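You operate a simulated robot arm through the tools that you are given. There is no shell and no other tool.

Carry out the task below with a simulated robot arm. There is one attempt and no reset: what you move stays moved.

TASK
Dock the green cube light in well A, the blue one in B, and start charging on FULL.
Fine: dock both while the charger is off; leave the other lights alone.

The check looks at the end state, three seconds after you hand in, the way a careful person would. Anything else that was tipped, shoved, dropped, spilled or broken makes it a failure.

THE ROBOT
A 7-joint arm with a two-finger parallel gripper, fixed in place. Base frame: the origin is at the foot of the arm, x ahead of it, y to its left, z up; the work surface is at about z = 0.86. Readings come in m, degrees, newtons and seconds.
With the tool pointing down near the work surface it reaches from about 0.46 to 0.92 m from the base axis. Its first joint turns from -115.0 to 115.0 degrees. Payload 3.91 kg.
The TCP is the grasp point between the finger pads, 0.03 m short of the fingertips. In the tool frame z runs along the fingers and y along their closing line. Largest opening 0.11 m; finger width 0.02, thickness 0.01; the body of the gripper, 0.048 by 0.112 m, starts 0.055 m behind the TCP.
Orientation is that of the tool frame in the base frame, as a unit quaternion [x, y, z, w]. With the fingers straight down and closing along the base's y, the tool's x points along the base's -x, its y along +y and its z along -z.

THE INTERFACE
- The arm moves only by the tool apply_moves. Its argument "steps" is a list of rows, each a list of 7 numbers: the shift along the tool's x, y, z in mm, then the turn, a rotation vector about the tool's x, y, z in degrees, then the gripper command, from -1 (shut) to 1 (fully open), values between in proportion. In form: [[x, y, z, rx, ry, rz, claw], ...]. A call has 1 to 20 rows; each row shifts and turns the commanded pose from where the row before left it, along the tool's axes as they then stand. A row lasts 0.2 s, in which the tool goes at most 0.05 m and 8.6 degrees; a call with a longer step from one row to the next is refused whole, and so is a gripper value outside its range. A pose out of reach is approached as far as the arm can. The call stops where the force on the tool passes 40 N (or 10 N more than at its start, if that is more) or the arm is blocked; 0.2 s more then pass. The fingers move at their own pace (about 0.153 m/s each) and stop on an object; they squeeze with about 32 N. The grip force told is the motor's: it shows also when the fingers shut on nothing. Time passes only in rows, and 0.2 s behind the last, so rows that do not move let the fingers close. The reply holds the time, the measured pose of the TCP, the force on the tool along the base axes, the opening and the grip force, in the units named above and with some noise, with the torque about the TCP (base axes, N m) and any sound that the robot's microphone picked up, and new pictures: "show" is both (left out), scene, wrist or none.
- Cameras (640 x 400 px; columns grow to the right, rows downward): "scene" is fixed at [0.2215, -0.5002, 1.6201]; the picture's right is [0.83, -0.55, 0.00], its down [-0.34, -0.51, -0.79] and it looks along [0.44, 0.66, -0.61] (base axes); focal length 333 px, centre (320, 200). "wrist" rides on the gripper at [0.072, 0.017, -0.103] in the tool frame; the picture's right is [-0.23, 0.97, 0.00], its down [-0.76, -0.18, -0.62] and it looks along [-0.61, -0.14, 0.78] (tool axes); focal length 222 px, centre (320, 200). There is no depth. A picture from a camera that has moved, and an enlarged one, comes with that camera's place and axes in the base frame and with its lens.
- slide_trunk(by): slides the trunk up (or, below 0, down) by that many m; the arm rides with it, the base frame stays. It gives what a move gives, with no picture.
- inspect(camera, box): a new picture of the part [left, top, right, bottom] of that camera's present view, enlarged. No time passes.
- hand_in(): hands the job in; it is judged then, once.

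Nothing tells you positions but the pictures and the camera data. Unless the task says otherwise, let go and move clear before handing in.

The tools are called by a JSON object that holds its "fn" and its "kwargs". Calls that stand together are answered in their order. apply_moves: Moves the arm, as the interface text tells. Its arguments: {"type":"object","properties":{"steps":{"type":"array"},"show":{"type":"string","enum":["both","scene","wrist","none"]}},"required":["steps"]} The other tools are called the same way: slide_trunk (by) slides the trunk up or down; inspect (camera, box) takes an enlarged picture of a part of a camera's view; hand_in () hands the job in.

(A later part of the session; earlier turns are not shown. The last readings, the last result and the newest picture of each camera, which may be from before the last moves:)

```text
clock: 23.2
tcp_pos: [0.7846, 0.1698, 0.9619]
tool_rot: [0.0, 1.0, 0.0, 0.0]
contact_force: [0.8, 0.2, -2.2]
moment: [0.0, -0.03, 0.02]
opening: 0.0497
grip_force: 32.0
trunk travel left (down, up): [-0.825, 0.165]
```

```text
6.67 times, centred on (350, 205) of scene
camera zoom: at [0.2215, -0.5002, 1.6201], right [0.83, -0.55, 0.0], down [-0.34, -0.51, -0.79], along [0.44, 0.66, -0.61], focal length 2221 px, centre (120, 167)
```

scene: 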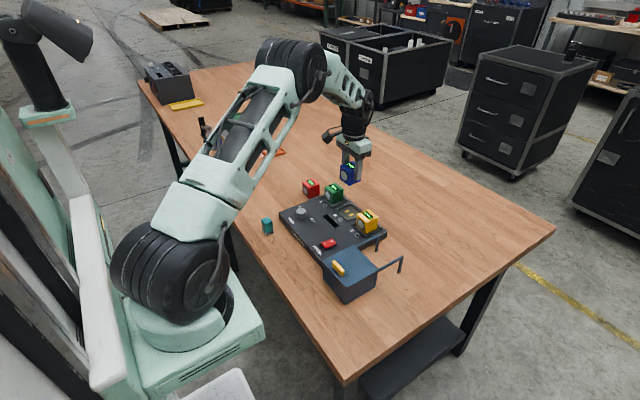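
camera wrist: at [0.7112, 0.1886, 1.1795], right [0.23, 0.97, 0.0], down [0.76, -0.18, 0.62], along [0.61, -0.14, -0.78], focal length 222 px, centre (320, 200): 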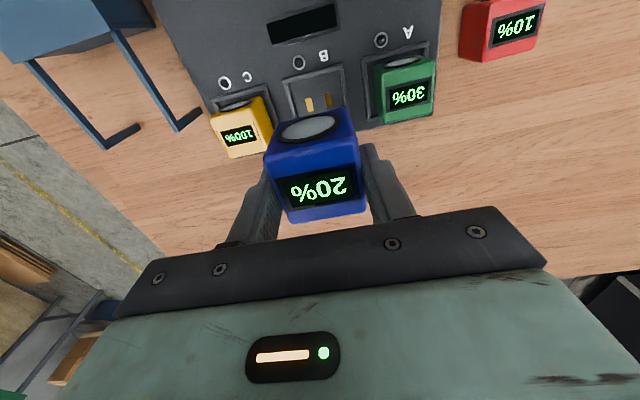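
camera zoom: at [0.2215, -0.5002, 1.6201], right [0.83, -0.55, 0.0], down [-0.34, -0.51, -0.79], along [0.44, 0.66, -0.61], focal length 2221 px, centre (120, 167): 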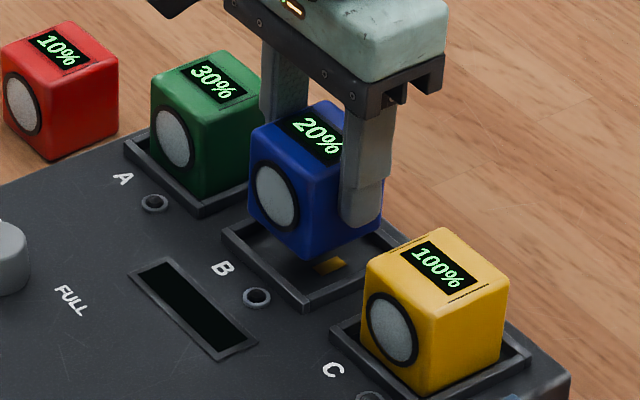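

The alignment is good. I'll lower in small steps to the floor height found at well A, where the TCP read about 0.940.

{"fn": "apply_moves", "kwargs": {"steps": [[0, 0.7, 5, 0, 0, 0, -0.6], [0, 0, 5, 0, 0, 0, -0.6], [0, 0, 4, 0, 0, 0, -0.6], [0, 0, 3, 0, 0, 0, -0.6], [0, 0, 1, 0, 0, 0, -0.6], [0, 0, 1, 0, 0, 0, -0.6], [0, 0, 0, 0, 0, 0, -0.6]], "show": "none"}}

{"fn": "inspect", "kwargs": {"camera": "scene", "box": [305, 175, 395, 235]}}

```text
clock: 24.8
tcp_pos: [0.7859, 0.1708, 0.9437]
tool_rot: [0.0, 1.0, -0.001, 0.0]
contact_force: [0.2, 0.3, -1.9]
moment: [0.02, -0.01, 0.0]
opening: 0.0496
grip_force: 31.7
trunk travel left (down, up): [-0.825, 0.165]
```

```text
6.67 times, centred on (350, 205) of scene
camera zoom: at [0.2215, -0.5002, 1.6201], right [0.83, -0.55, 0.0], down [-0.34, -0.51, -0.79], along [0.44, 0.66, -0.61], focal length 2221 px, centre (120, 167)
```

zoom: 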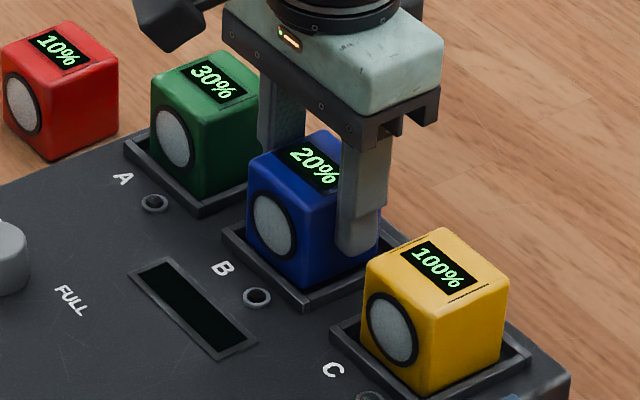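

{"fn": "apply_moves", "kwargs": {"steps": [[0, 0, 1.5, 0, 0, 0, -0.6], [0, 0, 1.2, 0, 0, 0, -0.6], [0, 0, 0, 0, 0, 0, -0.6]], "show": "none"}}

```text
clock: 25.6
tcp_pos: [0.7851, 0.1695, 0.9406]
tool_rot: [0.0, 1.0, 0.0, 0.001]
contact_force: [0.8, -0.5, -3.0]
moment: [-0.02, 0.04, -0.02]
opening: 0.05
grip_force: 31.8
trunk travel left (down, up): [-0.825, 0.165]
```

The cube's weight is still on the gripper, so I'll take two more 1 mm steps.

{"fn": "apply_moves", "kwargs": {"steps": [[0, 0, 1, 0, 0, 0, -0.6], [0, 0, 1, 0, 0, 0, -0.6], [0, 0, 0, 0, 0, 0, -0.6]], "show": "none"}}

```text
clock: 26.4
tcp_pos: [0.7851, 0.17, 0.9394]
tool_rot: [-0.001, 1.0, 0.0, 0.002]
contact_force: [-0.6, -1.4, 7.7]
moment: [-0.15, 0.29, 0.08]
opening: 0.0498
grip_force: 32.2
trunk travel left (down, up): [-0.825, 0.165]
```

Blue is seated at the same height, with 8 N of contact. I'll release with a modest opening and rise.

{"fn": "apply_moves", "kwargs": {"steps": [[0, 0, -0.7, 0, 0, 0, -0.6], [0, 0, 0, 0, 0, 0, 0], [0, 0, 0, 0, 0, 0, 0.25], [0, 0, 0, 0, 0, 0, 0.25], [0, 0, -15, 0, 0, 0, 0.25], [0, 0, -30, 0, 0, 0, 0.25], [0, 0, -45, 0, 0, 0, 0.25], [0, 0, -45, 0, 0, 0, 0.25], [0, 0, -45, 0, 0, 0, 0.25], [0, 0, 0, 0, 0, 0, 0.25]]}}

{"fn": "inspect", "kwargs": {"camera": "scene", "box": [270, 180, 390, 270]}}

{"fn": "inspect", "kwargs": {"camera": "wrist", "box": [100, 0, 460, 180]}}

```text
clock: 28.6
tcp_pos: [0.7838, 0.1705, 1.12]
tool_rot: [0.0, 1.0, 0.0, 0.0]
contact_force: [0.7, -0.3, 0.0]
moment: [0.02, 0.0, 0.03]
opening: 0.0686
grip_force: 0.2
trunk travel left (down, up): [-0.825, 0.165]
camera wrist: at [0.7124, 0.187, 1.2243], right [0.23, 0.97, 0.0], down [0.76, -0.18, 0.62], along [0.61, -0.14, -0.78], focal length 222 px, centre (320, 200)
```

scene: 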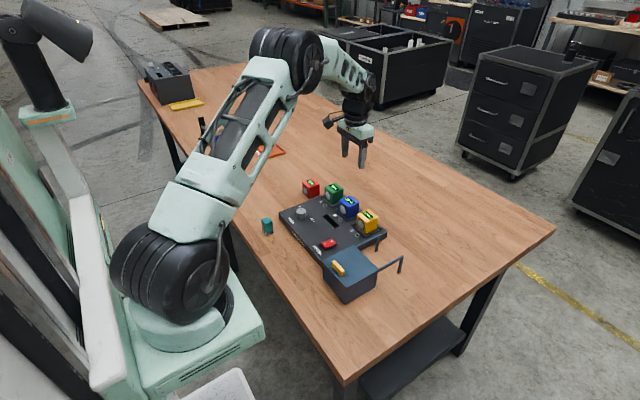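
wrist: 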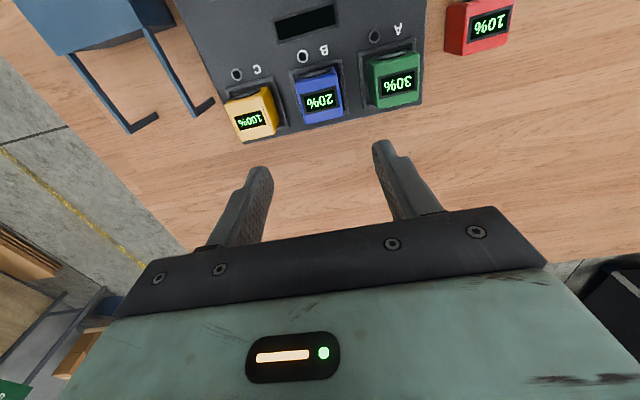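

```text
4.44 times, centred on (330, 225) of scene
camera zoom: at [0.2215, -0.5002, 1.6201], right [0.83, -0.55, 0.0], down [-0.34, -0.51, -0.79], along [0.44, 0.66, -0.61], focal length 1481 px, centre (276, 89)
```

zoom: 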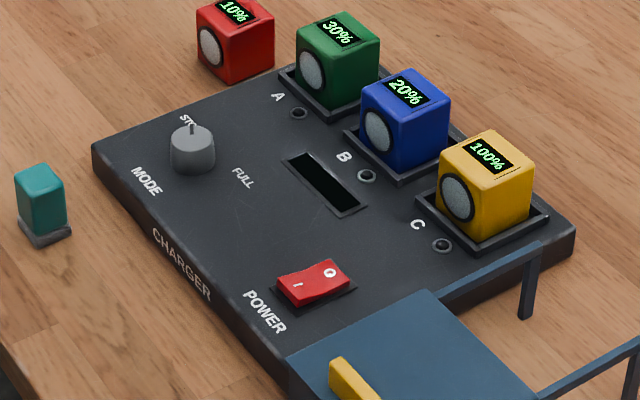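

```text
1.78 times, centred on (280, 90) of wrist
camera zoom: at [0.7124, 0.187, 1.2243], right [0.23, 0.97, 0.0], down [0.76, -0.18, 0.62], along [0.61, -0.14, -0.78], focal length 395 px, centre (391, 396)
```

zoom: 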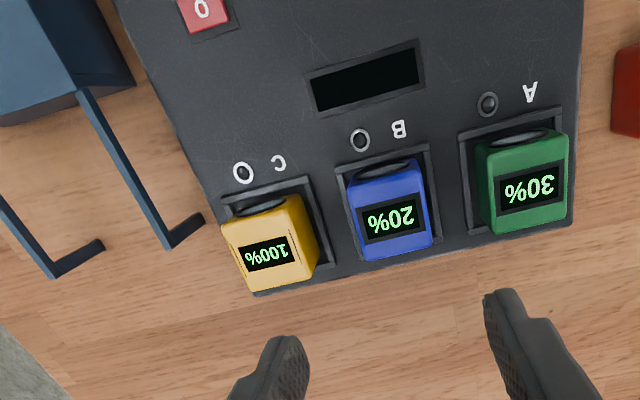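

Both lights are docked. Next I'll hover above the knob to measure its pointer and the label directions.

{"fn": "apply_moves", "kwargs": {"steps": [[37, 19, 0, 0, 0, 0, 0.25], [37, 19, 0, 0, 0, 0, 0.25], [37, 19, 0, 0, 0, 0, 0], [35, 19, 30, 0, 0, 0, 0], [0, 0, 30, 0, 0, 0, 0], [0, 0, 0, 0, 0, 0, 0], [0, 0, 0, 0, 0, 0, 0]], "show": "wrist"}}

{"fn": "inspect", "kwargs": {"camera": "wrist", "box": [250, 40, 400, 160]}}

{"fn": "inspect", "kwargs": {"camera": "wrist", "box": [100, 80, 260, 200]}}

{"fn": "inspect", "kwargs": {"camera": "scene", "box": [285, 195, 345, 235]}}

```text
clock: 30.2
tcp_pos: [0.6392, 0.2468, 1.0585]
tool_rot: [0.0, 1.0, 0.0, 0.0]
contact_force: [-0.4, -0.4, 1.0]
moment: [0.0, -0.01, 0.01]
opening: 0.0551
grip_force: 0.0
trunk travel left (down, up): [-0.825, 0.165]
camera wrist: at [0.5663, 0.2639, 1.1633], right [0.23, 0.97, 0.0], down [0.76, -0.18, 0.62], along [0.61, -0.14, -0.78], focal length 222 px, centre (320, 200)
```

wrist: 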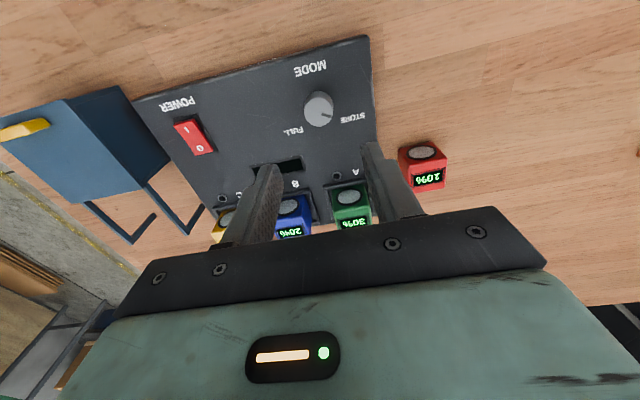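

```text
3.33 times, centred on (325, 100) of wrist
camera zoom: at [0.5663, 0.2639, 1.1633], right [0.23, 0.97, 0.0], down [0.76, -0.18, 0.62], along [0.61, -0.14, -0.78], focal length 740 px, centre (303, 533)
```

zoom: 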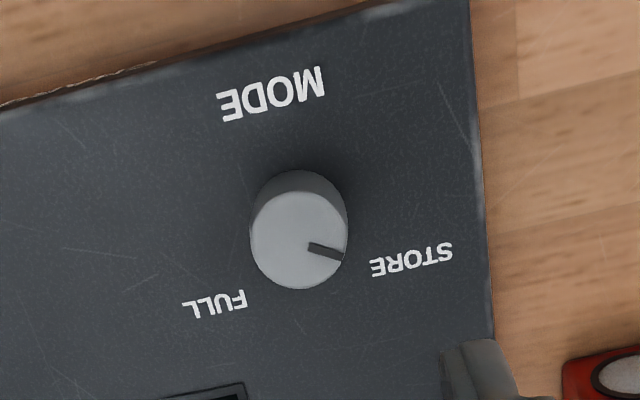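

```text
3.33 times, centred on (180, 140) of wrist
camera zoom: at [0.5663, 0.2639, 1.1633], right [0.23, 0.97, 0.0], down [0.76, -0.18, 0.62], along [0.61, -0.14, -0.78], focal length 740 px, centre (787, 400)
```

zoom: 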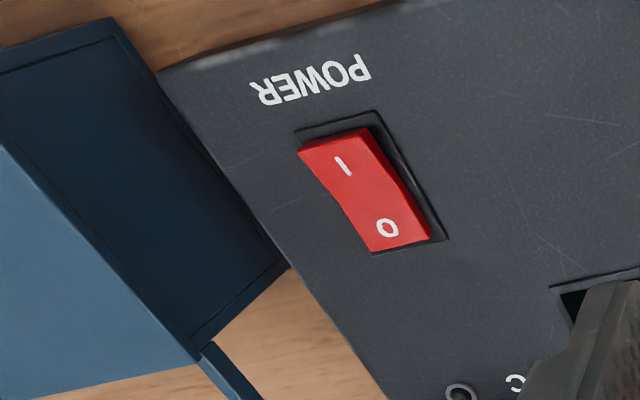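

```text
10.00 times, centred on (315, 215) of scene
camera zoom: at [0.2215, -0.5002, 1.6201], right [0.83, -0.55, 0.0], down [-0.34, -0.51, -0.79], along [0.44, 0.66, -0.61], focal length 3332 px, centre (370, 50)
```

zoom: 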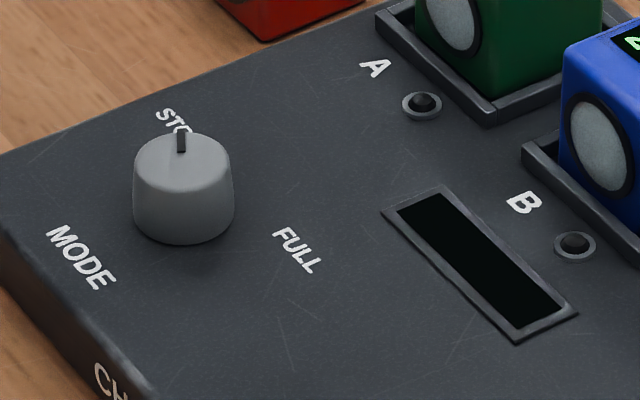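

The knob axis is at about (0.6405, 0.245) and its top at about z 0.914. The pointer is at about +58° (STORE) and FULL at about -60°, so it needs roughly 118° clockwise seen from above. I'll pre-rotate the gripper the other way and descend around the knob.

{"fn": "apply_moves", "kwargs": {"steps": [[-1.8, -1.7, 20, 0, 0, 0, 0.2], [0, 0, 20, 0, 0, -8.5, 0.2], [0, 0, 10, 0, 0, -8.5, 0.2], [0, 0, 10, 0, 0, -8.5, 0.2], [0, 0, 5, 0, 0, -8.5, 0.2], [0, 0, 5, 0, 0, -8.5, 0.2], [0, 0, 5, 0, 0, -8.5, 0.2], [0, 0, 5, 0, 0, -8.5, 0.2], [0, 0, 0, 0, 0, 0, 0.2], [0, 0, 0, 0, 0, 0, 0.2]]}}

{"fn": "inspect", "kwargs": {"camera": "scene", "box": [270, 170, 360, 230]}}

{"fn": "inspect", "kwargs": {"camera": "wrist", "box": [220, 80, 420, 220]}}

```text
clock: 32.4
tcp_pos: [0.6403, 0.2439, 0.9798]
tool_rot: [-0.497, 0.868, 0.0, 0.0]
contact_force: [0.7, 0.4, -0.8]
moment: [0.02, -0.02, -0.03]
opening: 0.0662
grip_force: 0.1
trunk travel left (down, up): [-0.825, 0.165]
camera wrist: at [0.5898, 0.1909, 1.084], right [-0.72, 0.69, 0.0], down [0.54, 0.57, 0.62], along [0.43, 0.45, -0.78], focal length 222 px, centre (320, 200)
```

scene: 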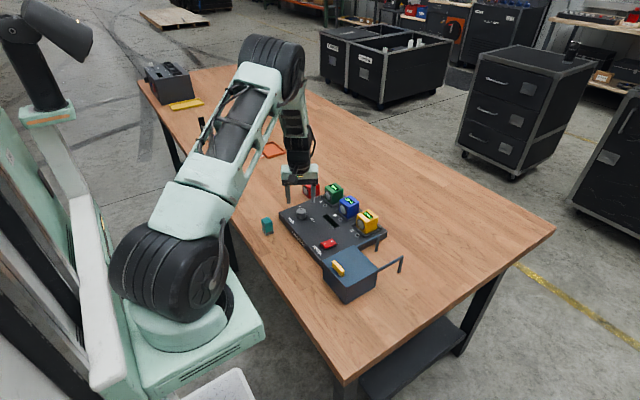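
wrist: 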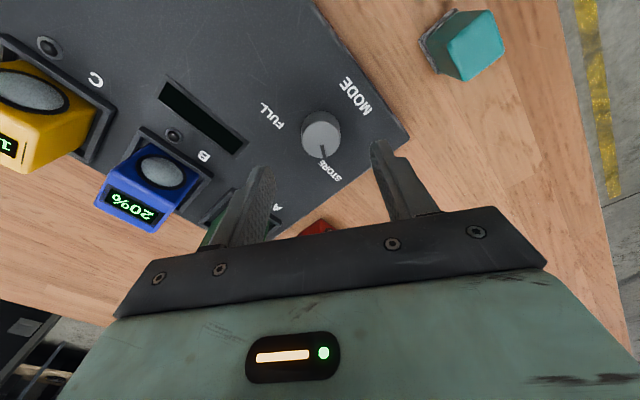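

```text
6.67 times, centred on (315, 200) of scene
camera zoom: at [0.2215, -0.5002, 1.6201], right [0.83, -0.55, 0.0], down [-0.34, -0.51, -0.79], along [0.44, 0.66, -0.61], focal length 2221 px, centre (353, 200)
```

zoom: 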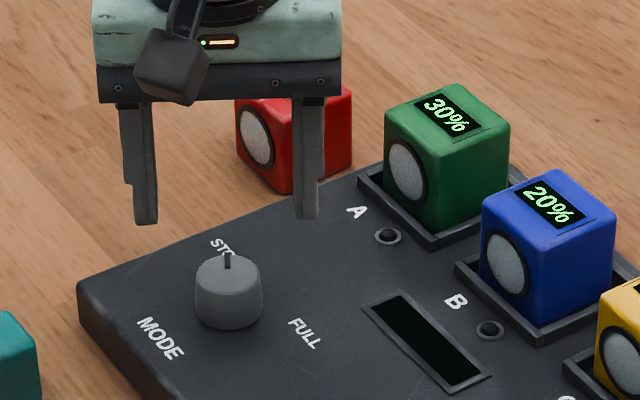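

```text
2.86 times, centred on (320, 150) of wrist
camera zoom: at [0.5898, 0.1909, 1.084], right [-0.72, 0.69, 0.0], down [0.54, 0.57, 0.62], along [0.43, 0.45, -0.78], focal length 635 px, centre (320, 343)
```

zoom: 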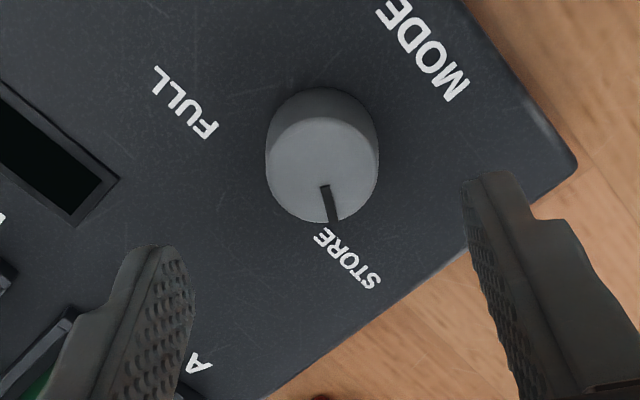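

The knob sits within about 1 mm of the tool axis. I'll descend around it, close and check the grip before turning.

{"fn": "apply_moves", "kwargs": {"steps": [[0.5, 0, 20, 0, 0, 0, 0.2], [0, 0, 20, 0, 0, 0, 0.2], [0, 0, 11, 0, 0, 0, 0.2], [0, 0, 0, 0, 0, 0, 0.2], [0, 0, 0, 0, 0, 0, -0.2], [0, 0, 0, 0, 0, 0, -0.5], [0, 0, 0, 0, 0, 0, -0.7], [0, 0, 0, 0, 0, 0, -0.7]]}}

{"fn": "inspect", "kwargs": {"camera": "scene", "box": [270, 170, 360, 230]}}

{"fn": "inspect", "kwargs": {"camera": "wrist", "box": [220, 80, 420, 220]}}

```text
clock: 34.2
tcp_pos: [0.6397, 0.2448, 0.9282]
tool_rot: [-0.496, 0.868, 0.0, -0.001]
contact_force: [-3.4, 2.7, -2.0]
moment: [0.14, 0.11, 0.01]
opening: 0.0329
grip_force: 45.2
trunk travel left (down, up): [-0.825, 0.165]
camera wrist: at [0.589, 0.1907, 1.0322], right [-0.72, 0.69, 0.0], down [0.54, 0.57, 0.62], along [0.43, 0.45, -0.78], focal length 222 px, centre (320, 200)
```

scene: 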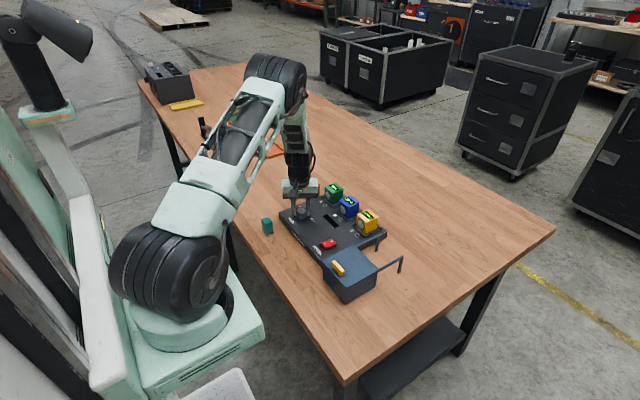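
wrist: 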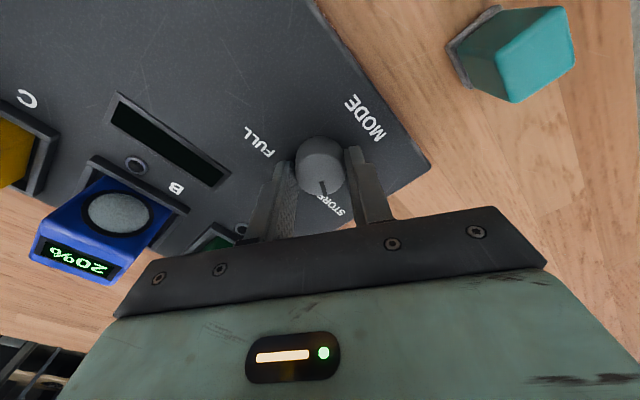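

```text
6.67 times, centred on (315, 200) of scene
camera zoom: at [0.2215, -0.5002, 1.6201], right [0.83, -0.55, 0.0], down [-0.34, -0.51, -0.79], along [0.44, 0.66, -0.61], focal length 2221 px, centre (353, 200)
```

zoom: 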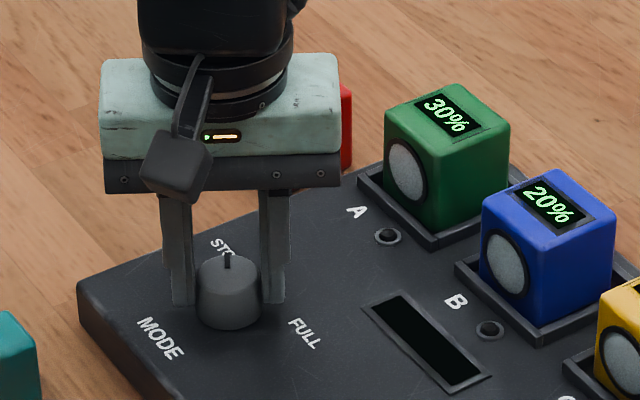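

```text
2.86 times, centred on (320, 150) of wrist
camera zoom: at [0.589, 0.1907, 1.0322], right [-0.72, 0.69, 0.0], down [0.54, 0.57, 0.62], along [0.43, 0.45, -0.78], focal length 635 px, centre (320, 343)
```

zoom: 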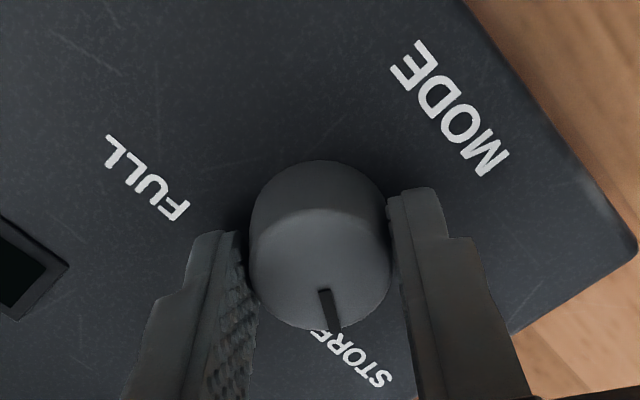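

The knob is gripped and centred, with little side force. I'll turn it about 59° clockwise and check.

{"fn": "apply_moves", "kwargs": {"steps": [[0, 0, 0, 0, 0, 5, -0.7], [0, 0, 0, 0, 0, 8, -0.7], [0, 0, 0, 0, 0, 8, -0.7], [0, 0, 0, 0, 0, 8, -0.7], [0, 0, 0, 0, 0, 8, -0.7], [0, 0, 0, 0, 0, 8, -0.7], [0, 0, 0, 0, 0, 8, -0.7], [0, 0, 0, 0, 0, 6.5, -0.7], [0, 0, 0, 0, 0, 0, -0.7]], "show": "none"}}

{"fn": "inspect", "kwargs": {"camera": "scene", "box": [270, 170, 360, 230]}}

{"fn": "inspect", "kwargs": {"camera": "wrist", "box": [220, 80, 420, 220]}}

```text
clock: 36.2
tcp_pos: [0.6391, 0.2447, 0.9279]
tool_rot: [0.001, 1.0, 0.001, -0.001]
contact_force: [-10.3, 8.9, -16.9]
moment: [0.31, 0.43, -0.01]
opening: 0.0327
grip_force: 44.9
trunk travel left (down, up): [-0.825, 0.165]
```

```text
6.67 times, centred on (315, 200) of scene
camera zoom: at [0.2215, -0.5002, 1.6201], right [0.83, -0.55, 0.0], down [-0.34, -0.51, -0.79], along [0.44, 0.66, -0.61], focal length 2221 px, centre (353, 200)
```

zoom: 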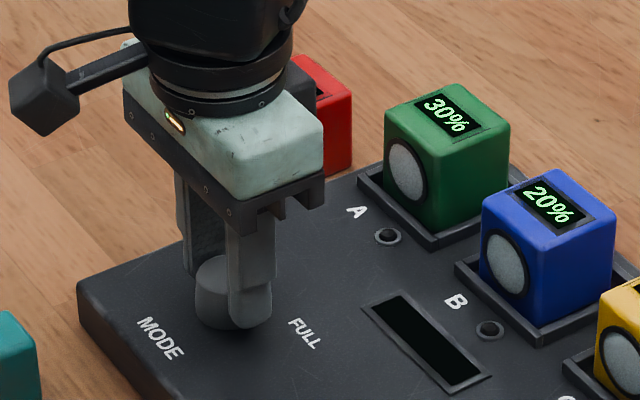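

```text
2.86 times, centred on (320, 150) of wrist
camera zoom: at [0.5679, 0.2621, 1.0325], right [0.23, 0.97, 0.0], down [0.76, -0.18, 0.62], along [0.6, -0.14, -0.78], focal length 635 px, centre (320, 343)
```

zoom: 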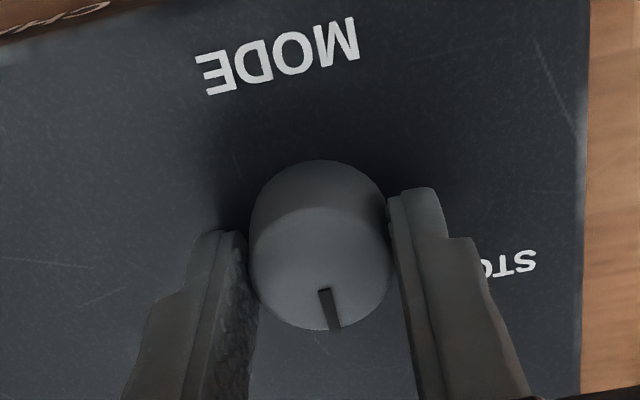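

The knob follows the gripper and its pointer is now at about 0°. I'll continue toward FULL.

{"fn": "apply_moves", "kwargs": {"steps": [[0, 0, 0, 0, 0, 8, -0.7], [0, 0, 0, 0, 0, 8, -0.7], [0, 0, 0, 0, 0, 8, -0.7], [0, 0, 0, 0, 0, 8, -0.7], [0, 0, 0, 0, 0, 8, -0.7], [0, 0, 0, 0, 0, 8, -0.7], [0, 0, 0, 0, 0, 7, -0.7], [0, 0, 0, 0, 0, 0, -0.7]], "show": "none"}}

{"fn": "inspect", "kwargs": {"camera": "scene", "box": [270, 170, 360, 230]}}

{"fn": "inspect", "kwargs": {"camera": "wrist", "box": [220, 80, 420, 220]}}

```text
clock: 38.0
tcp_pos: [0.6401, 0.245, 0.9279]
tool_rot: [0.463, 0.886, 0.0, 0.001]
contact_force: [-8.8, 12.5, -19.4]
moment: [0.67, 0.47, -0.04]
opening: 0.0325
grip_force: 45.1
trunk travel left (down, up): [-0.825, 0.165]
```

```text
6.67 times, centred on (315, 200) of scene
camera zoom: at [0.2215, -0.5002, 1.6201], right [0.83, -0.55, 0.0], down [-0.34, -0.51, -0.79], along [0.44, 0.66, -0.61], focal length 2221 px, centre (353, 200)
```

zoom: 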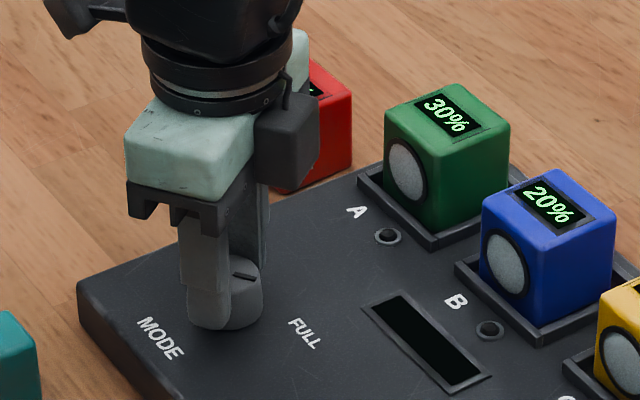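

```text
2.86 times, centred on (320, 150) of wrist
camera zoom: at [0.6128, 0.3145, 1.0325], right [0.93, 0.37, 0.0], down [0.29, -0.73, 0.62], along [0.23, -0.58, -0.78], focal length 635 px, centre (320, 343)
```

zoom: 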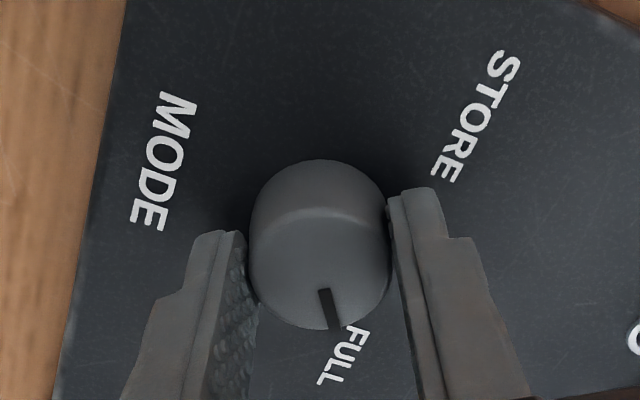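

The pointer is now at about -57°, mirroring its STORE position and aimed at FULL. I'll open the fingers, rise clear and check.

{"fn": "apply_moves", "kwargs": {"steps": [[0, 0, 0, 0, 0, 0, -0.4], [0, 0, 0, 0, 0, 0, 0.1], [0, 0, 0, 0, 0, 0, 0.1], [0, 0, -15, 0, 0, 0, 0.1], [0, 0, -40, 0, 0, 0, 0.1], [0, 0, -45, 0, 0, 0, 0.1], [0, 0, -30, 0, 0, 0, 0.1], [0, 0, 0, 0, 0, 0, 0.1]]}}

{"fn": "inspect", "kwargs": {"camera": "scene", "box": [285, 195, 345, 235]}}

{"fn": "inspect", "kwargs": {"camera": "wrist", "box": [220, 40, 420, 180]}}

```text
clock: 39.8
tcp_pos: [0.6394, 0.2437, 1.0587]
tool_rot: [0.462, 0.887, 0.0, 0.0]
contact_force: [0.3, 0.2, 0.2]
moment: [-0.02, 0.0, 0.0]
opening: 0.0606
grip_force: 0.2
trunk travel left (down, up): [-0.825, 0.165]
camera wrist: at [0.613, 0.3132, 1.1632], right [0.93, 0.37, 0.0], down [0.29, -0.73, 0.62], along [0.23, -0.58, -0.78], focal length 222 px, centre (320, 200)
```

scene: 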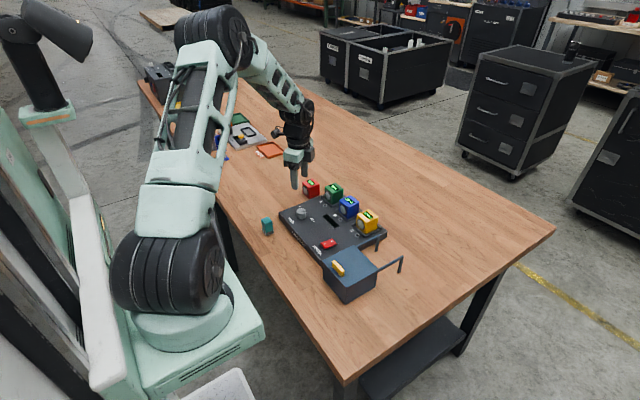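
wrist: 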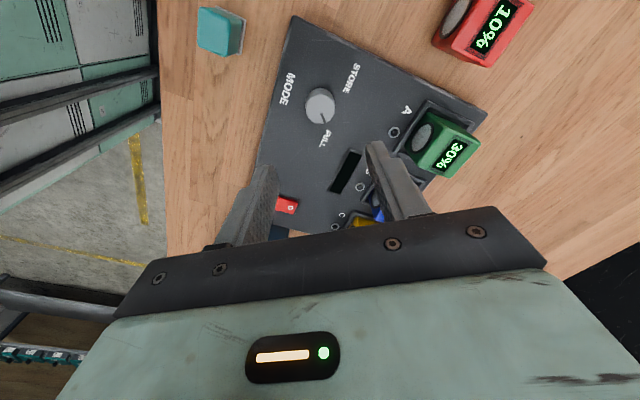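

```text
10.00 times, centred on (315, 215) of scene
camera zoom: at [0.2215, -0.5002, 1.6201], right [0.83, -0.55, 0.0], down [-0.34, -0.51, -0.79], along [0.44, 0.66, -0.61], focal length 3332 px, centre (370, 50)
```

zoom: 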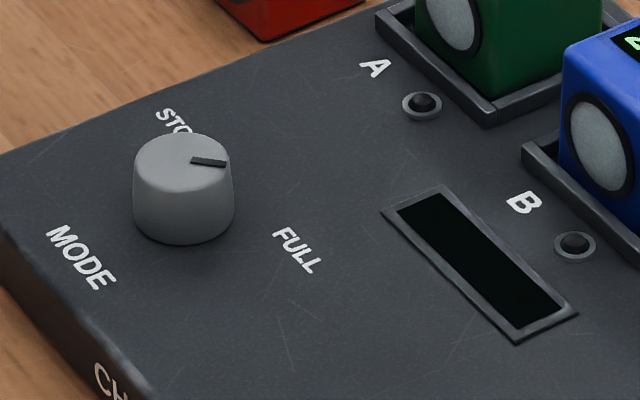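

```text
2.86 times, centred on (320, 110) of wrist
camera zoom: at [0.613, 0.3132, 1.1632], right [0.93, 0.37, 0.0], down [0.29, -0.73, 0.62], along [0.23, -0.58, -0.78], focal length 635 px, centre (320, 457)
```

zoom: 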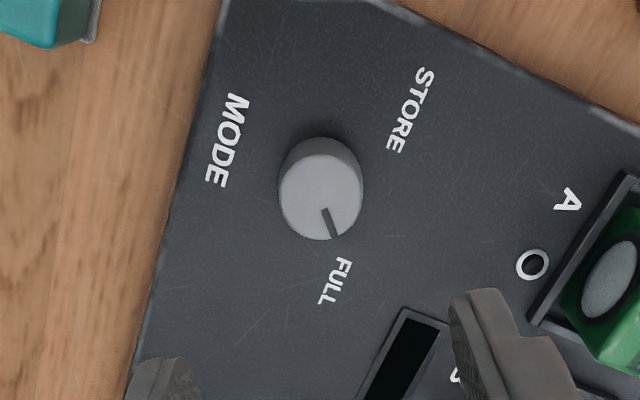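

The pointer is near FULL. I'll zoom in tightly to measure its exact angle.

{"fn": "inspect", "kwargs": {"camera": "wrist", "box": [290, 75, 354, 155]}}

{"fn": "inspect", "kwargs": {"camera": "scene", "box": [294, 202, 318, 222]}}

```text
5.00 times, centred on (322, 115) of wrist
camera zoom: at [0.613, 0.3132, 1.1632], right [0.93, 0.37, 0.0], down [0.29, -0.73, 0.62], along [0.23, -0.58, -0.78], focal length 1111 px, centre (310, 625)
```

zoom: 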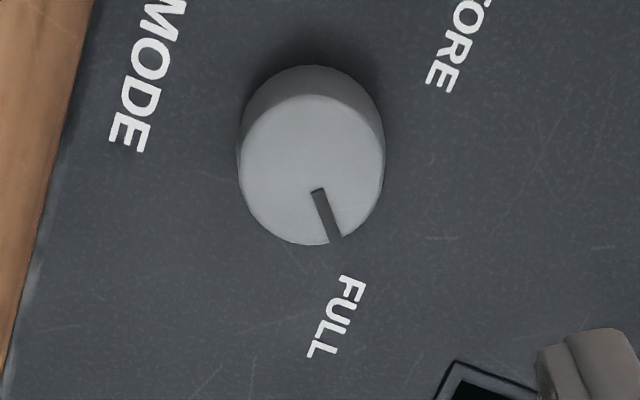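

```text
16.00 times, centred on (306, 212) of scene
camera zoom: at [0.2215, -0.5002, 1.6201], right [0.83, -0.55, 0.0], down [-0.34, -0.51, -0.79], along [0.44, 0.66, -0.61], focal length 5331 px, centre (544, 8)
```

zoom: 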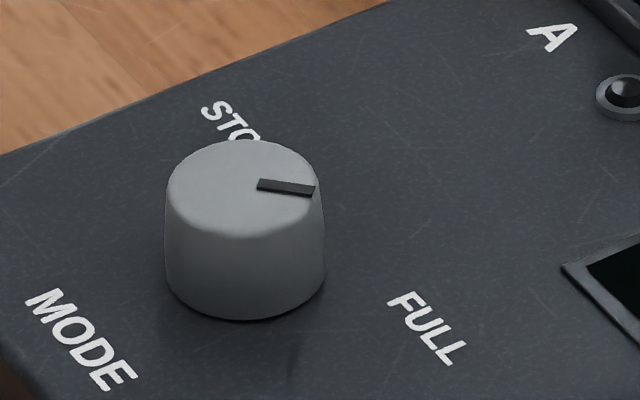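

The pointer measures about -47°, while STORE and FULL lie near ±60°, so it is roughly 12° short. I'll regrip and turn it a bit more.

{"fn": "apply_moves", "kwargs": {"steps": [[0, 0, 30, 0, 0, 0, 0.1], [0, 0, 40, 0, 0, 0, 0.1], [0, 0, 40, 0, 0, 0, 0.1], [0, 0, 20, 0, 0, 0, 0.1], [0, 0, 0, 0, 0, 0, 0.1], [0, 0, 0, 0, 0, 0, -0.3], [0, 0, 0, 0, 0, 0, -0.7], [0, 0, 0, 0, 0, 0, -0.7], [0, 0, 0, 0, 0, 4, -0.7], [0, 0, 0, 0, 0, 4, -0.7], [0, 0, 0, 0, 0, 4, -0.7], [0, 0, 0, 0, 0, 0, -0.7]], "show": "none"}}

{"fn": "inspect", "kwargs": {"camera": "scene", "box": [294, 202, 318, 222]}}

{"fn": "inspect", "kwargs": {"camera": "wrist", "box": [270, 110, 370, 220]}}

```text
clock: 42.4
tcp_pos: [0.6413, 0.2458, 0.9286]
tool_rot: [0.552, 0.834, -0.001, -0.001]
contact_force: [-3.3, 1.1, -7.6]
moment: [0.31, 0.11, -0.04]
opening: 0.0321
grip_force: 45.0
trunk travel left (down, up): [-0.825, 0.165]
```

```text
16.00 times, centred on (306, 212) of scene
camera zoom: at [0.2215, -0.5002, 1.6201], right [0.83, -0.55, 0.0], down [-0.34, -0.51, -0.79], along [0.44, 0.66, -0.61], focal length 5331 px, centre (544, 8)
```

zoom: 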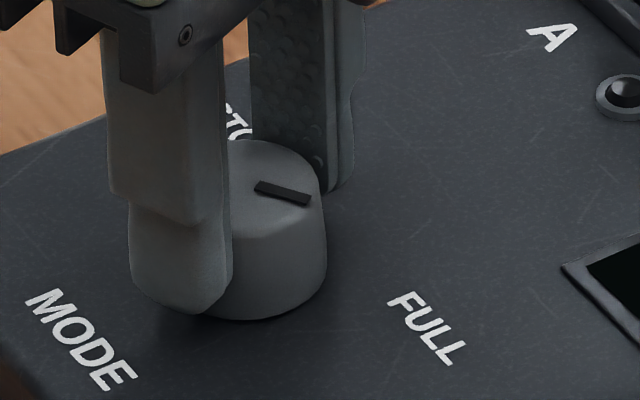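

```text
3.64 times, centred on (320, 165) of wrist
camera zoom: at [0.6279, 0.3186, 1.0327], right [0.99, 0.17, 0.0], down [0.13, -0.77, 0.62], along [0.11, -0.61, -0.78], focal length 808 px, centre (320, 327)
```

zoom: 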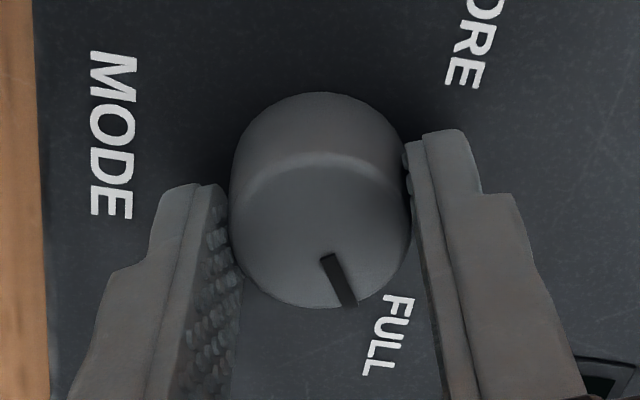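

The pointer now reads about -57°. I'll release and check whether it springs back.

{"fn": "apply_moves", "kwargs": {"steps": [[0, 0, 0, 0, 0, 0, -0.4], [0, 0, 0, 0, 0, 0, 0.1], [0, 0, 0, 0, 0, 0, 0.1], [0, 0, -15, 0, 0, 0, 0.1], [0, 0, -40, 0, 0, 0, 0.1], [0, 0, -45, 0, 0, 0, 0.1], [0, 0, -30, 0, 0, 0, 0.1], [0, 0, 0, 0, 0, 0, 0.1]], "show": "none"}}

{"fn": "inspect", "kwargs": {"camera": "scene", "box": [294, 202, 318, 222]}}

{"fn": "inspect", "kwargs": {"camera": "wrist", "box": [290, 75, 354, 155]}}

```text
clock: 44.2
tcp_pos: [0.6408, 0.2442, 1.0587]
tool_rot: [0.551, 0.834, 0.001, 0.0]
contact_force: [-0.2, 0.3, 0.2]
moment: [-0.02, -0.01, -0.01]
opening: 0.0602
grip_force: 0.1
trunk travel left (down, up): [-0.825, 0.165]
```

```text
16.00 times, centred on (306, 212) of scene
camera zoom: at [0.2215, -0.5002, 1.6201], right [0.83, -0.55, 0.0], down [-0.34, -0.51, -0.79], along [0.44, 0.66, -0.61], focal length 5331 px, centre (544, 8)
```

zoom: 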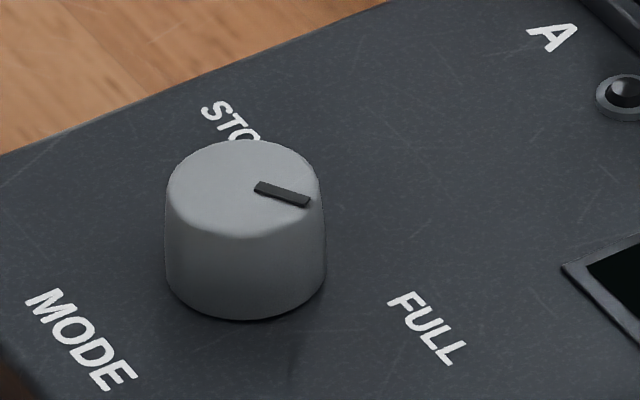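

```text
5.00 times, centred on (322, 115) of wrist
camera zoom: at [0.6274, 0.3167, 1.163], right [0.99, 0.17, 0.0], down [0.13, -0.77, 0.62], along [0.11, -0.61, -0.78], focal length 1111 px, centre (310, 625)
```

zoom: 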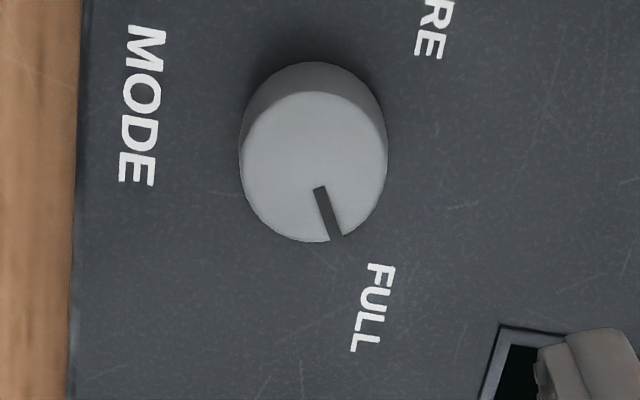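

The knob stays at about -59°, on FULL. Next I'll square the gripper, close it and hover over the "I" end of the power rocker.

{"fn": "apply_moves", "kwargs": {"steps": [[0, 0, 0, 0, 0, -8.4, 0.1], [0, 0, 0, 0, 0, -8.4, -0.3], [0, 0, 0, 0, 0, -8.4, -0.6], [0, 0, 0, 0, 0, -8.4, -1], [0, 0, 0, 0, 0, -8.4, -1], [0, 0, 0, 0, 0, -8.4, -1], [0, 0, 0, 0, 0, -8.4, -1], [0, 0, 0, 0, 0, -8.1, -1], [5, -40, 0, 0, 0, 0, -1], [5, -40, 0, 0, 0, 0, -1], [5, -40, 15, 0, 0, 0, -1], [4, -38, 20, 0, 0, 0, -1], [0, 0, 0, 0, 0, 0, -1], [0, 0, 0, 0, 0, 0, -1]]}}

{"fn": "inspect", "kwargs": {"camera": "scene", "box": [295, 195, 385, 255]}}

{"fn": "inspect", "kwargs": {"camera": "wrist", "box": [240, 50, 400, 190]}}

```text
clock: 47.2
tcp_pos: [0.6213, 0.0863, 1.0234]
tool_rot: [0.001, 1.0, 0.0, 0.0]
contact_force: [0.3, 0.4, 0.0]
moment: [-0.02, -0.01, -0.02]
opening: 0.0001
grip_force: 32.3
trunk travel left (down, up): [-0.825, 0.165]
camera wrist: at [0.5497, 0.1033, 1.1272], right [0.23, 0.97, 0.0], down [0.76, -0.18, 0.62], along [0.61, -0.14, -0.78], focal length 222 px, centre (320, 200)
```

scene: 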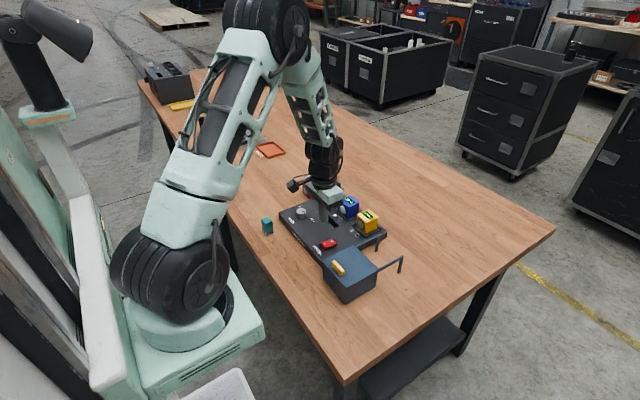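
wrist: 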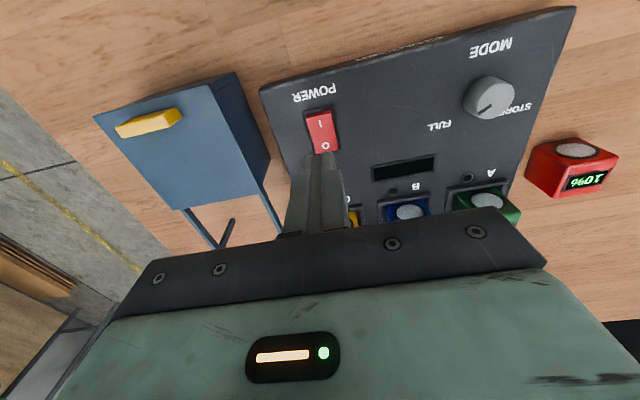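

```text
6.67 times, centred on (340, 225) of scene
camera zoom: at [0.2215, -0.5002, 1.6201], right [0.83, -0.55, 0.0], down [-0.34, -0.51, -0.79], along [0.44, 0.66, -0.61], focal length 2221 px, centre (187, 33)
```

zoom: 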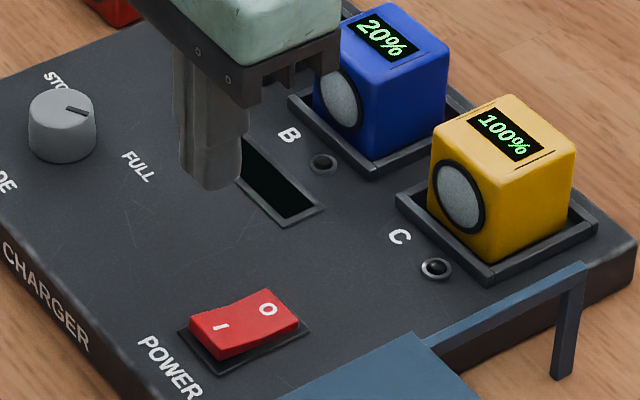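

```text
2.86 times, centred on (320, 120) of wrist
camera zoom: at [0.5497, 0.1033, 1.1272], right [0.23, 0.97, 0.0], down [0.76, -0.18, 0.62], along [0.61, -0.14, -0.78], focal length 635 px, centre (320, 429)
```

zoom: 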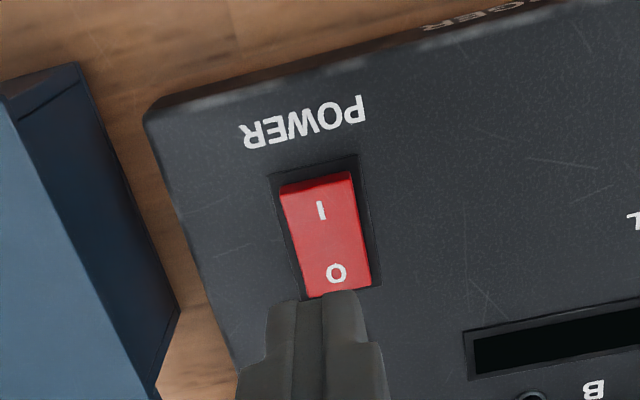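

The display is dark and the "I" end stands raised, so the charger is off. I'll come down above the "I" mark at about (0.624, 0.086) and press in small steps.

{"fn": "apply_moves", "kwargs": {"steps": [[-2.5, -0.5, 30, 0, 0, 0, -1], [0, 0, 30, 0, 0, 0, -1], [0, 0, 15, 0, 0, 0, -1], [0, 0, 0, 0, 0, 0, -1], [0, 0, 0, 0, 0, 0, -1]], "show": "none"}}

{"fn": "inspect", "kwargs": {"camera": "scene", "box": [295, 195, 385, 255]}}

{"fn": "inspect", "kwargs": {"camera": "wrist", "box": [260, 80, 380, 220]}}

```text
clock: 48.4
tcp_pos: [0.6237, 0.0857, 0.9487]
tool_rot: [0.001, 1.0, 0.0, -0.001]
contact_force: [-0.5, 0.3, -0.2]
moment: [0.01, 0.01, 0.03]
opening: 0.0
grip_force: 31.4
trunk travel left (down, up): [-0.825, 0.165]
```

```text
6.67 times, centred on (340, 225) of scene
camera zoom: at [0.2215, -0.5002, 1.6201], right [0.83, -0.55, 0.0], down [-0.34, -0.51, -0.79], along [0.44, 0.66, -0.61], focal length 2221 px, centre (187, 33)
```

zoom: 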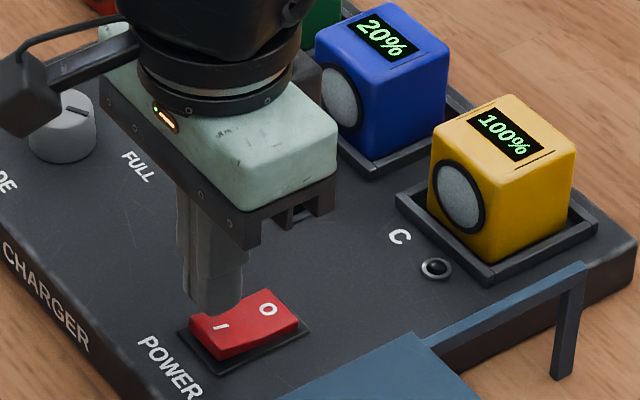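

```text
2.86 times, centred on (320, 150) of wrist
camera zoom: at [0.5515, 0.1033, 1.0522], right [0.23, 0.97, 0.0], down [0.76, -0.18, 0.62], along [0.61, -0.14, -0.78], focal length 635 px, centre (320, 343)
```

zoom: 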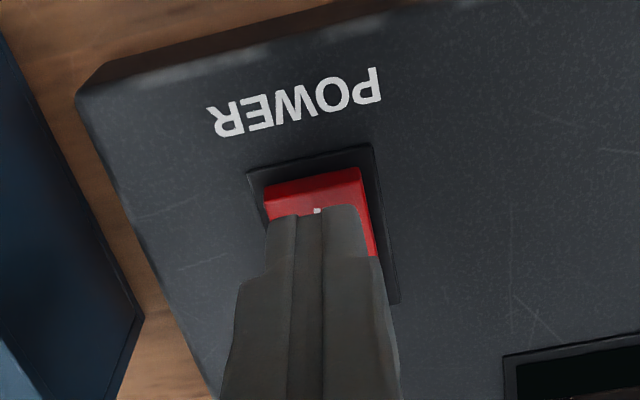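

{"fn": "apply_moves", "kwargs": {"steps": [[0, 0, 3, 0, 0, 0, -1], [0, 0, 3, 0, 0, 0, -1], [0, 0, 2, 0, 0, 0, -1], [0, 0, 2, 0, 0, 0, -1], [0, 0, 0, 0, 0, 0, -1]], "show": "none"}}

{"fn": "inspect", "kwargs": {"camera": "scene", "box": [295, 195, 385, 255]}}

```text
clock: 49.6
tcp_pos: [0.624, 0.0857, 0.9377]
tool_rot: [0.0, 1.0, 0.0, 0.0]
contact_force: [-0.6, 0.0, 0.6]
moment: [-0.01, -0.03, 0.03]
opening: 0.0
grip_force: 31.9
trunk travel left (down, up): [-0.825, 0.165]
```

```text
6.67 times, centred on (340, 225) of scene
camera zoom: at [0.2215, -0.5002, 1.6201], right [0.83, -0.55, 0.0], down [-0.34, -0.51, -0.79], along [0.44, 0.66, -0.61], focal length 2221 px, centre (187, 33)
```

zoom: 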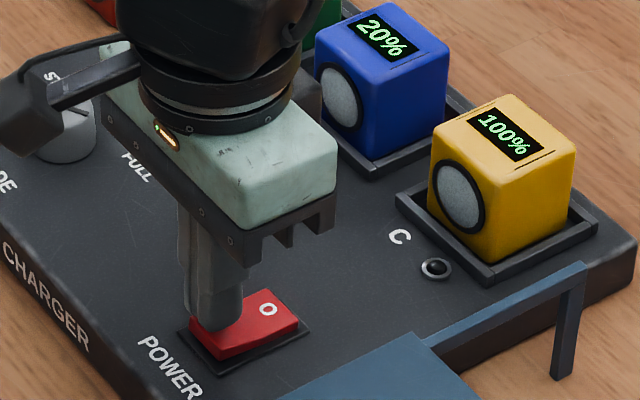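

Not touching yet. I'll continue downward in small steps.

{"fn": "apply_moves", "kwargs": {"steps": [[0, 0, 2, 0, 0, 0, -1], [0, 0, 2, 0, 0, 0, -1], [0, 0, 1, 0, 0, 0, -1], [0, 0, 0, 0, 0, 0, -1]], "show": "none"}}

{"fn": "inspect", "kwargs": {"camera": "scene", "box": [295, 195, 385, 255]}}

```text
clock: 50.6
tcp_pos: [0.624, 0.0854, 0.9328]
tool_rot: [0.001, 1.0, 0.0, 0.0]
contact_force: [-0.1, -0.4, -0.1]
moment: [-0.01, 0.01, 0.03]
opening: 0.0
grip_force: 31.8
trunk travel left (down, up): [-0.825, 0.165]
```

```text
6.67 times, centred on (340, 225) of scene
camera zoom: at [0.2215, -0.5002, 1.6201], right [0.83, -0.55, 0.0], down [-0.34, -0.51, -0.79], along [0.44, 0.66, -0.61], focal length 2221 px, centre (187, 33)
```

zoom: 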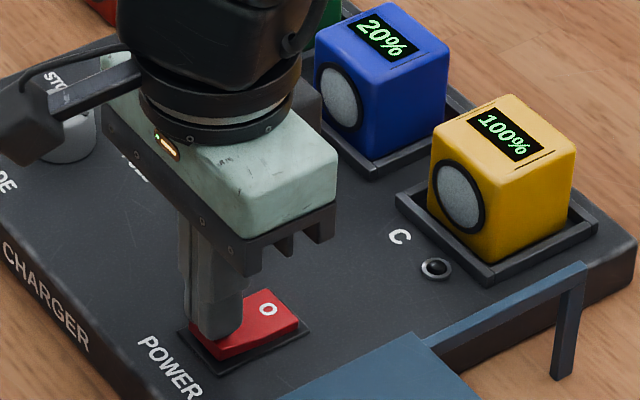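

{"fn": "apply_moves", "kwargs": {"steps": [[0, 0, 1, 0, 0, 0, -1], [0, 0, 1, 0, 0, 0, -1], [0, 0, 1, 0, 0, 0, -1], [0, 0, 1, 0, 0, 0, -1], [0, 0, 0, 0, 0, 0, -1]], "show": "none"}}

{"fn": "inspect", "kwargs": {"camera": "scene", "box": [295, 195, 385, 255]}}

```text
clock: 51.8
tcp_pos: [0.6239, 0.0854, 0.9291]
tool_rot: [0.001, 1.0, 0.001, -0.001]
contact_force: [-0.3, 0.0, -0.2]
moment: [-0.01, -0.01, 0.01]
opening: 0.0001
grip_force: 32.0
trunk travel left (down, up): [-0.825, 0.165]
```

```text
6.67 times, centred on (340, 225) of scene
camera zoom: at [0.2215, -0.5002, 1.6201], right [0.83, -0.55, 0.0], down [-0.34, -0.51, -0.79], along [0.44, 0.66, -0.61], focal length 2221 px, centre (187, 33)
```

zoom: 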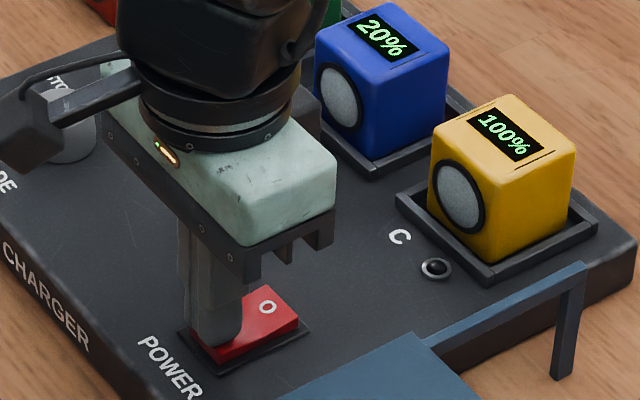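

{"fn": "apply_moves", "kwargs": {"steps": [[0, 0, 1, 0, 0, 0, -1], [0, 0, 1, 0, 0, 0, -1], [0, 0, 0, 0, 0, 0, -1]], "show": "none"}}

{"fn": "inspect", "kwargs": {"camera": "scene", "box": [295, 195, 385, 255]}}

{"fn": "inspect", "kwargs": {"camera": "wrist", "box": [260, 80, 380, 220]}}

```text
clock: 52.6
tcp_pos: [0.6232, 0.0851, 0.9293]
tool_rot: [0.001, 1.0, 0.0, 0.001]
contact_force: [-3.1, -2.5, 15.3]
moment: [-0.11, -0.08, 0.02]
opening: 0.0
grip_force: 32.1
trunk travel left (down, up): [-0.825, 0.165]
```

```text
6.67 times, centred on (340, 225) of scene
camera zoom: at [0.2215, -0.5002, 1.6201], right [0.83, -0.55, 0.0], down [-0.34, -0.51, -0.79], along [0.44, 0.66, -0.61], focal length 2221 px, centre (187, 33)
```

zoom: 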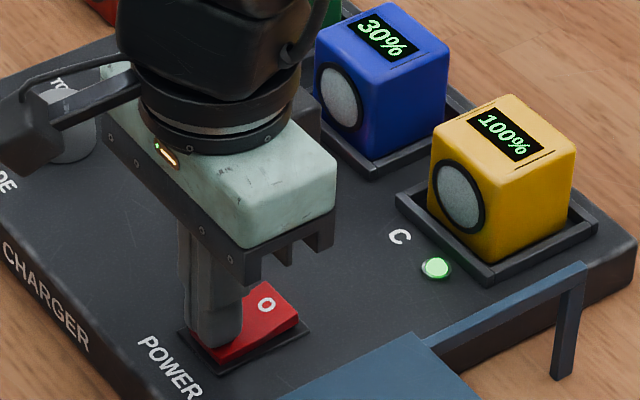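

```text
2.86 times, centred on (320, 150) of wrist
camera zoom: at [0.5514, 0.1025, 1.0329], right [0.23, 0.97, 0.0], down [0.76, -0.18, 0.62], along [0.61, -0.14, -0.78], focal length 635 px, centre (320, 343)
```

zoom: 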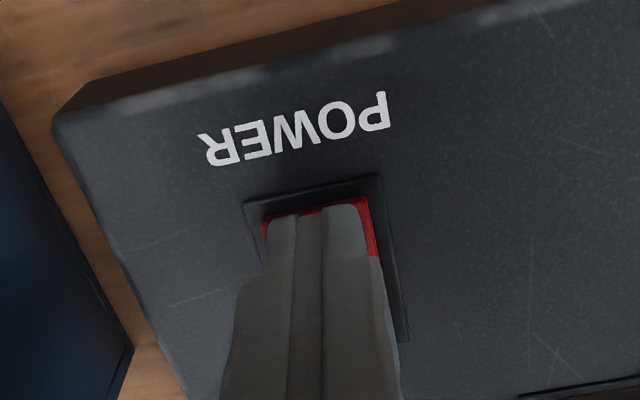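

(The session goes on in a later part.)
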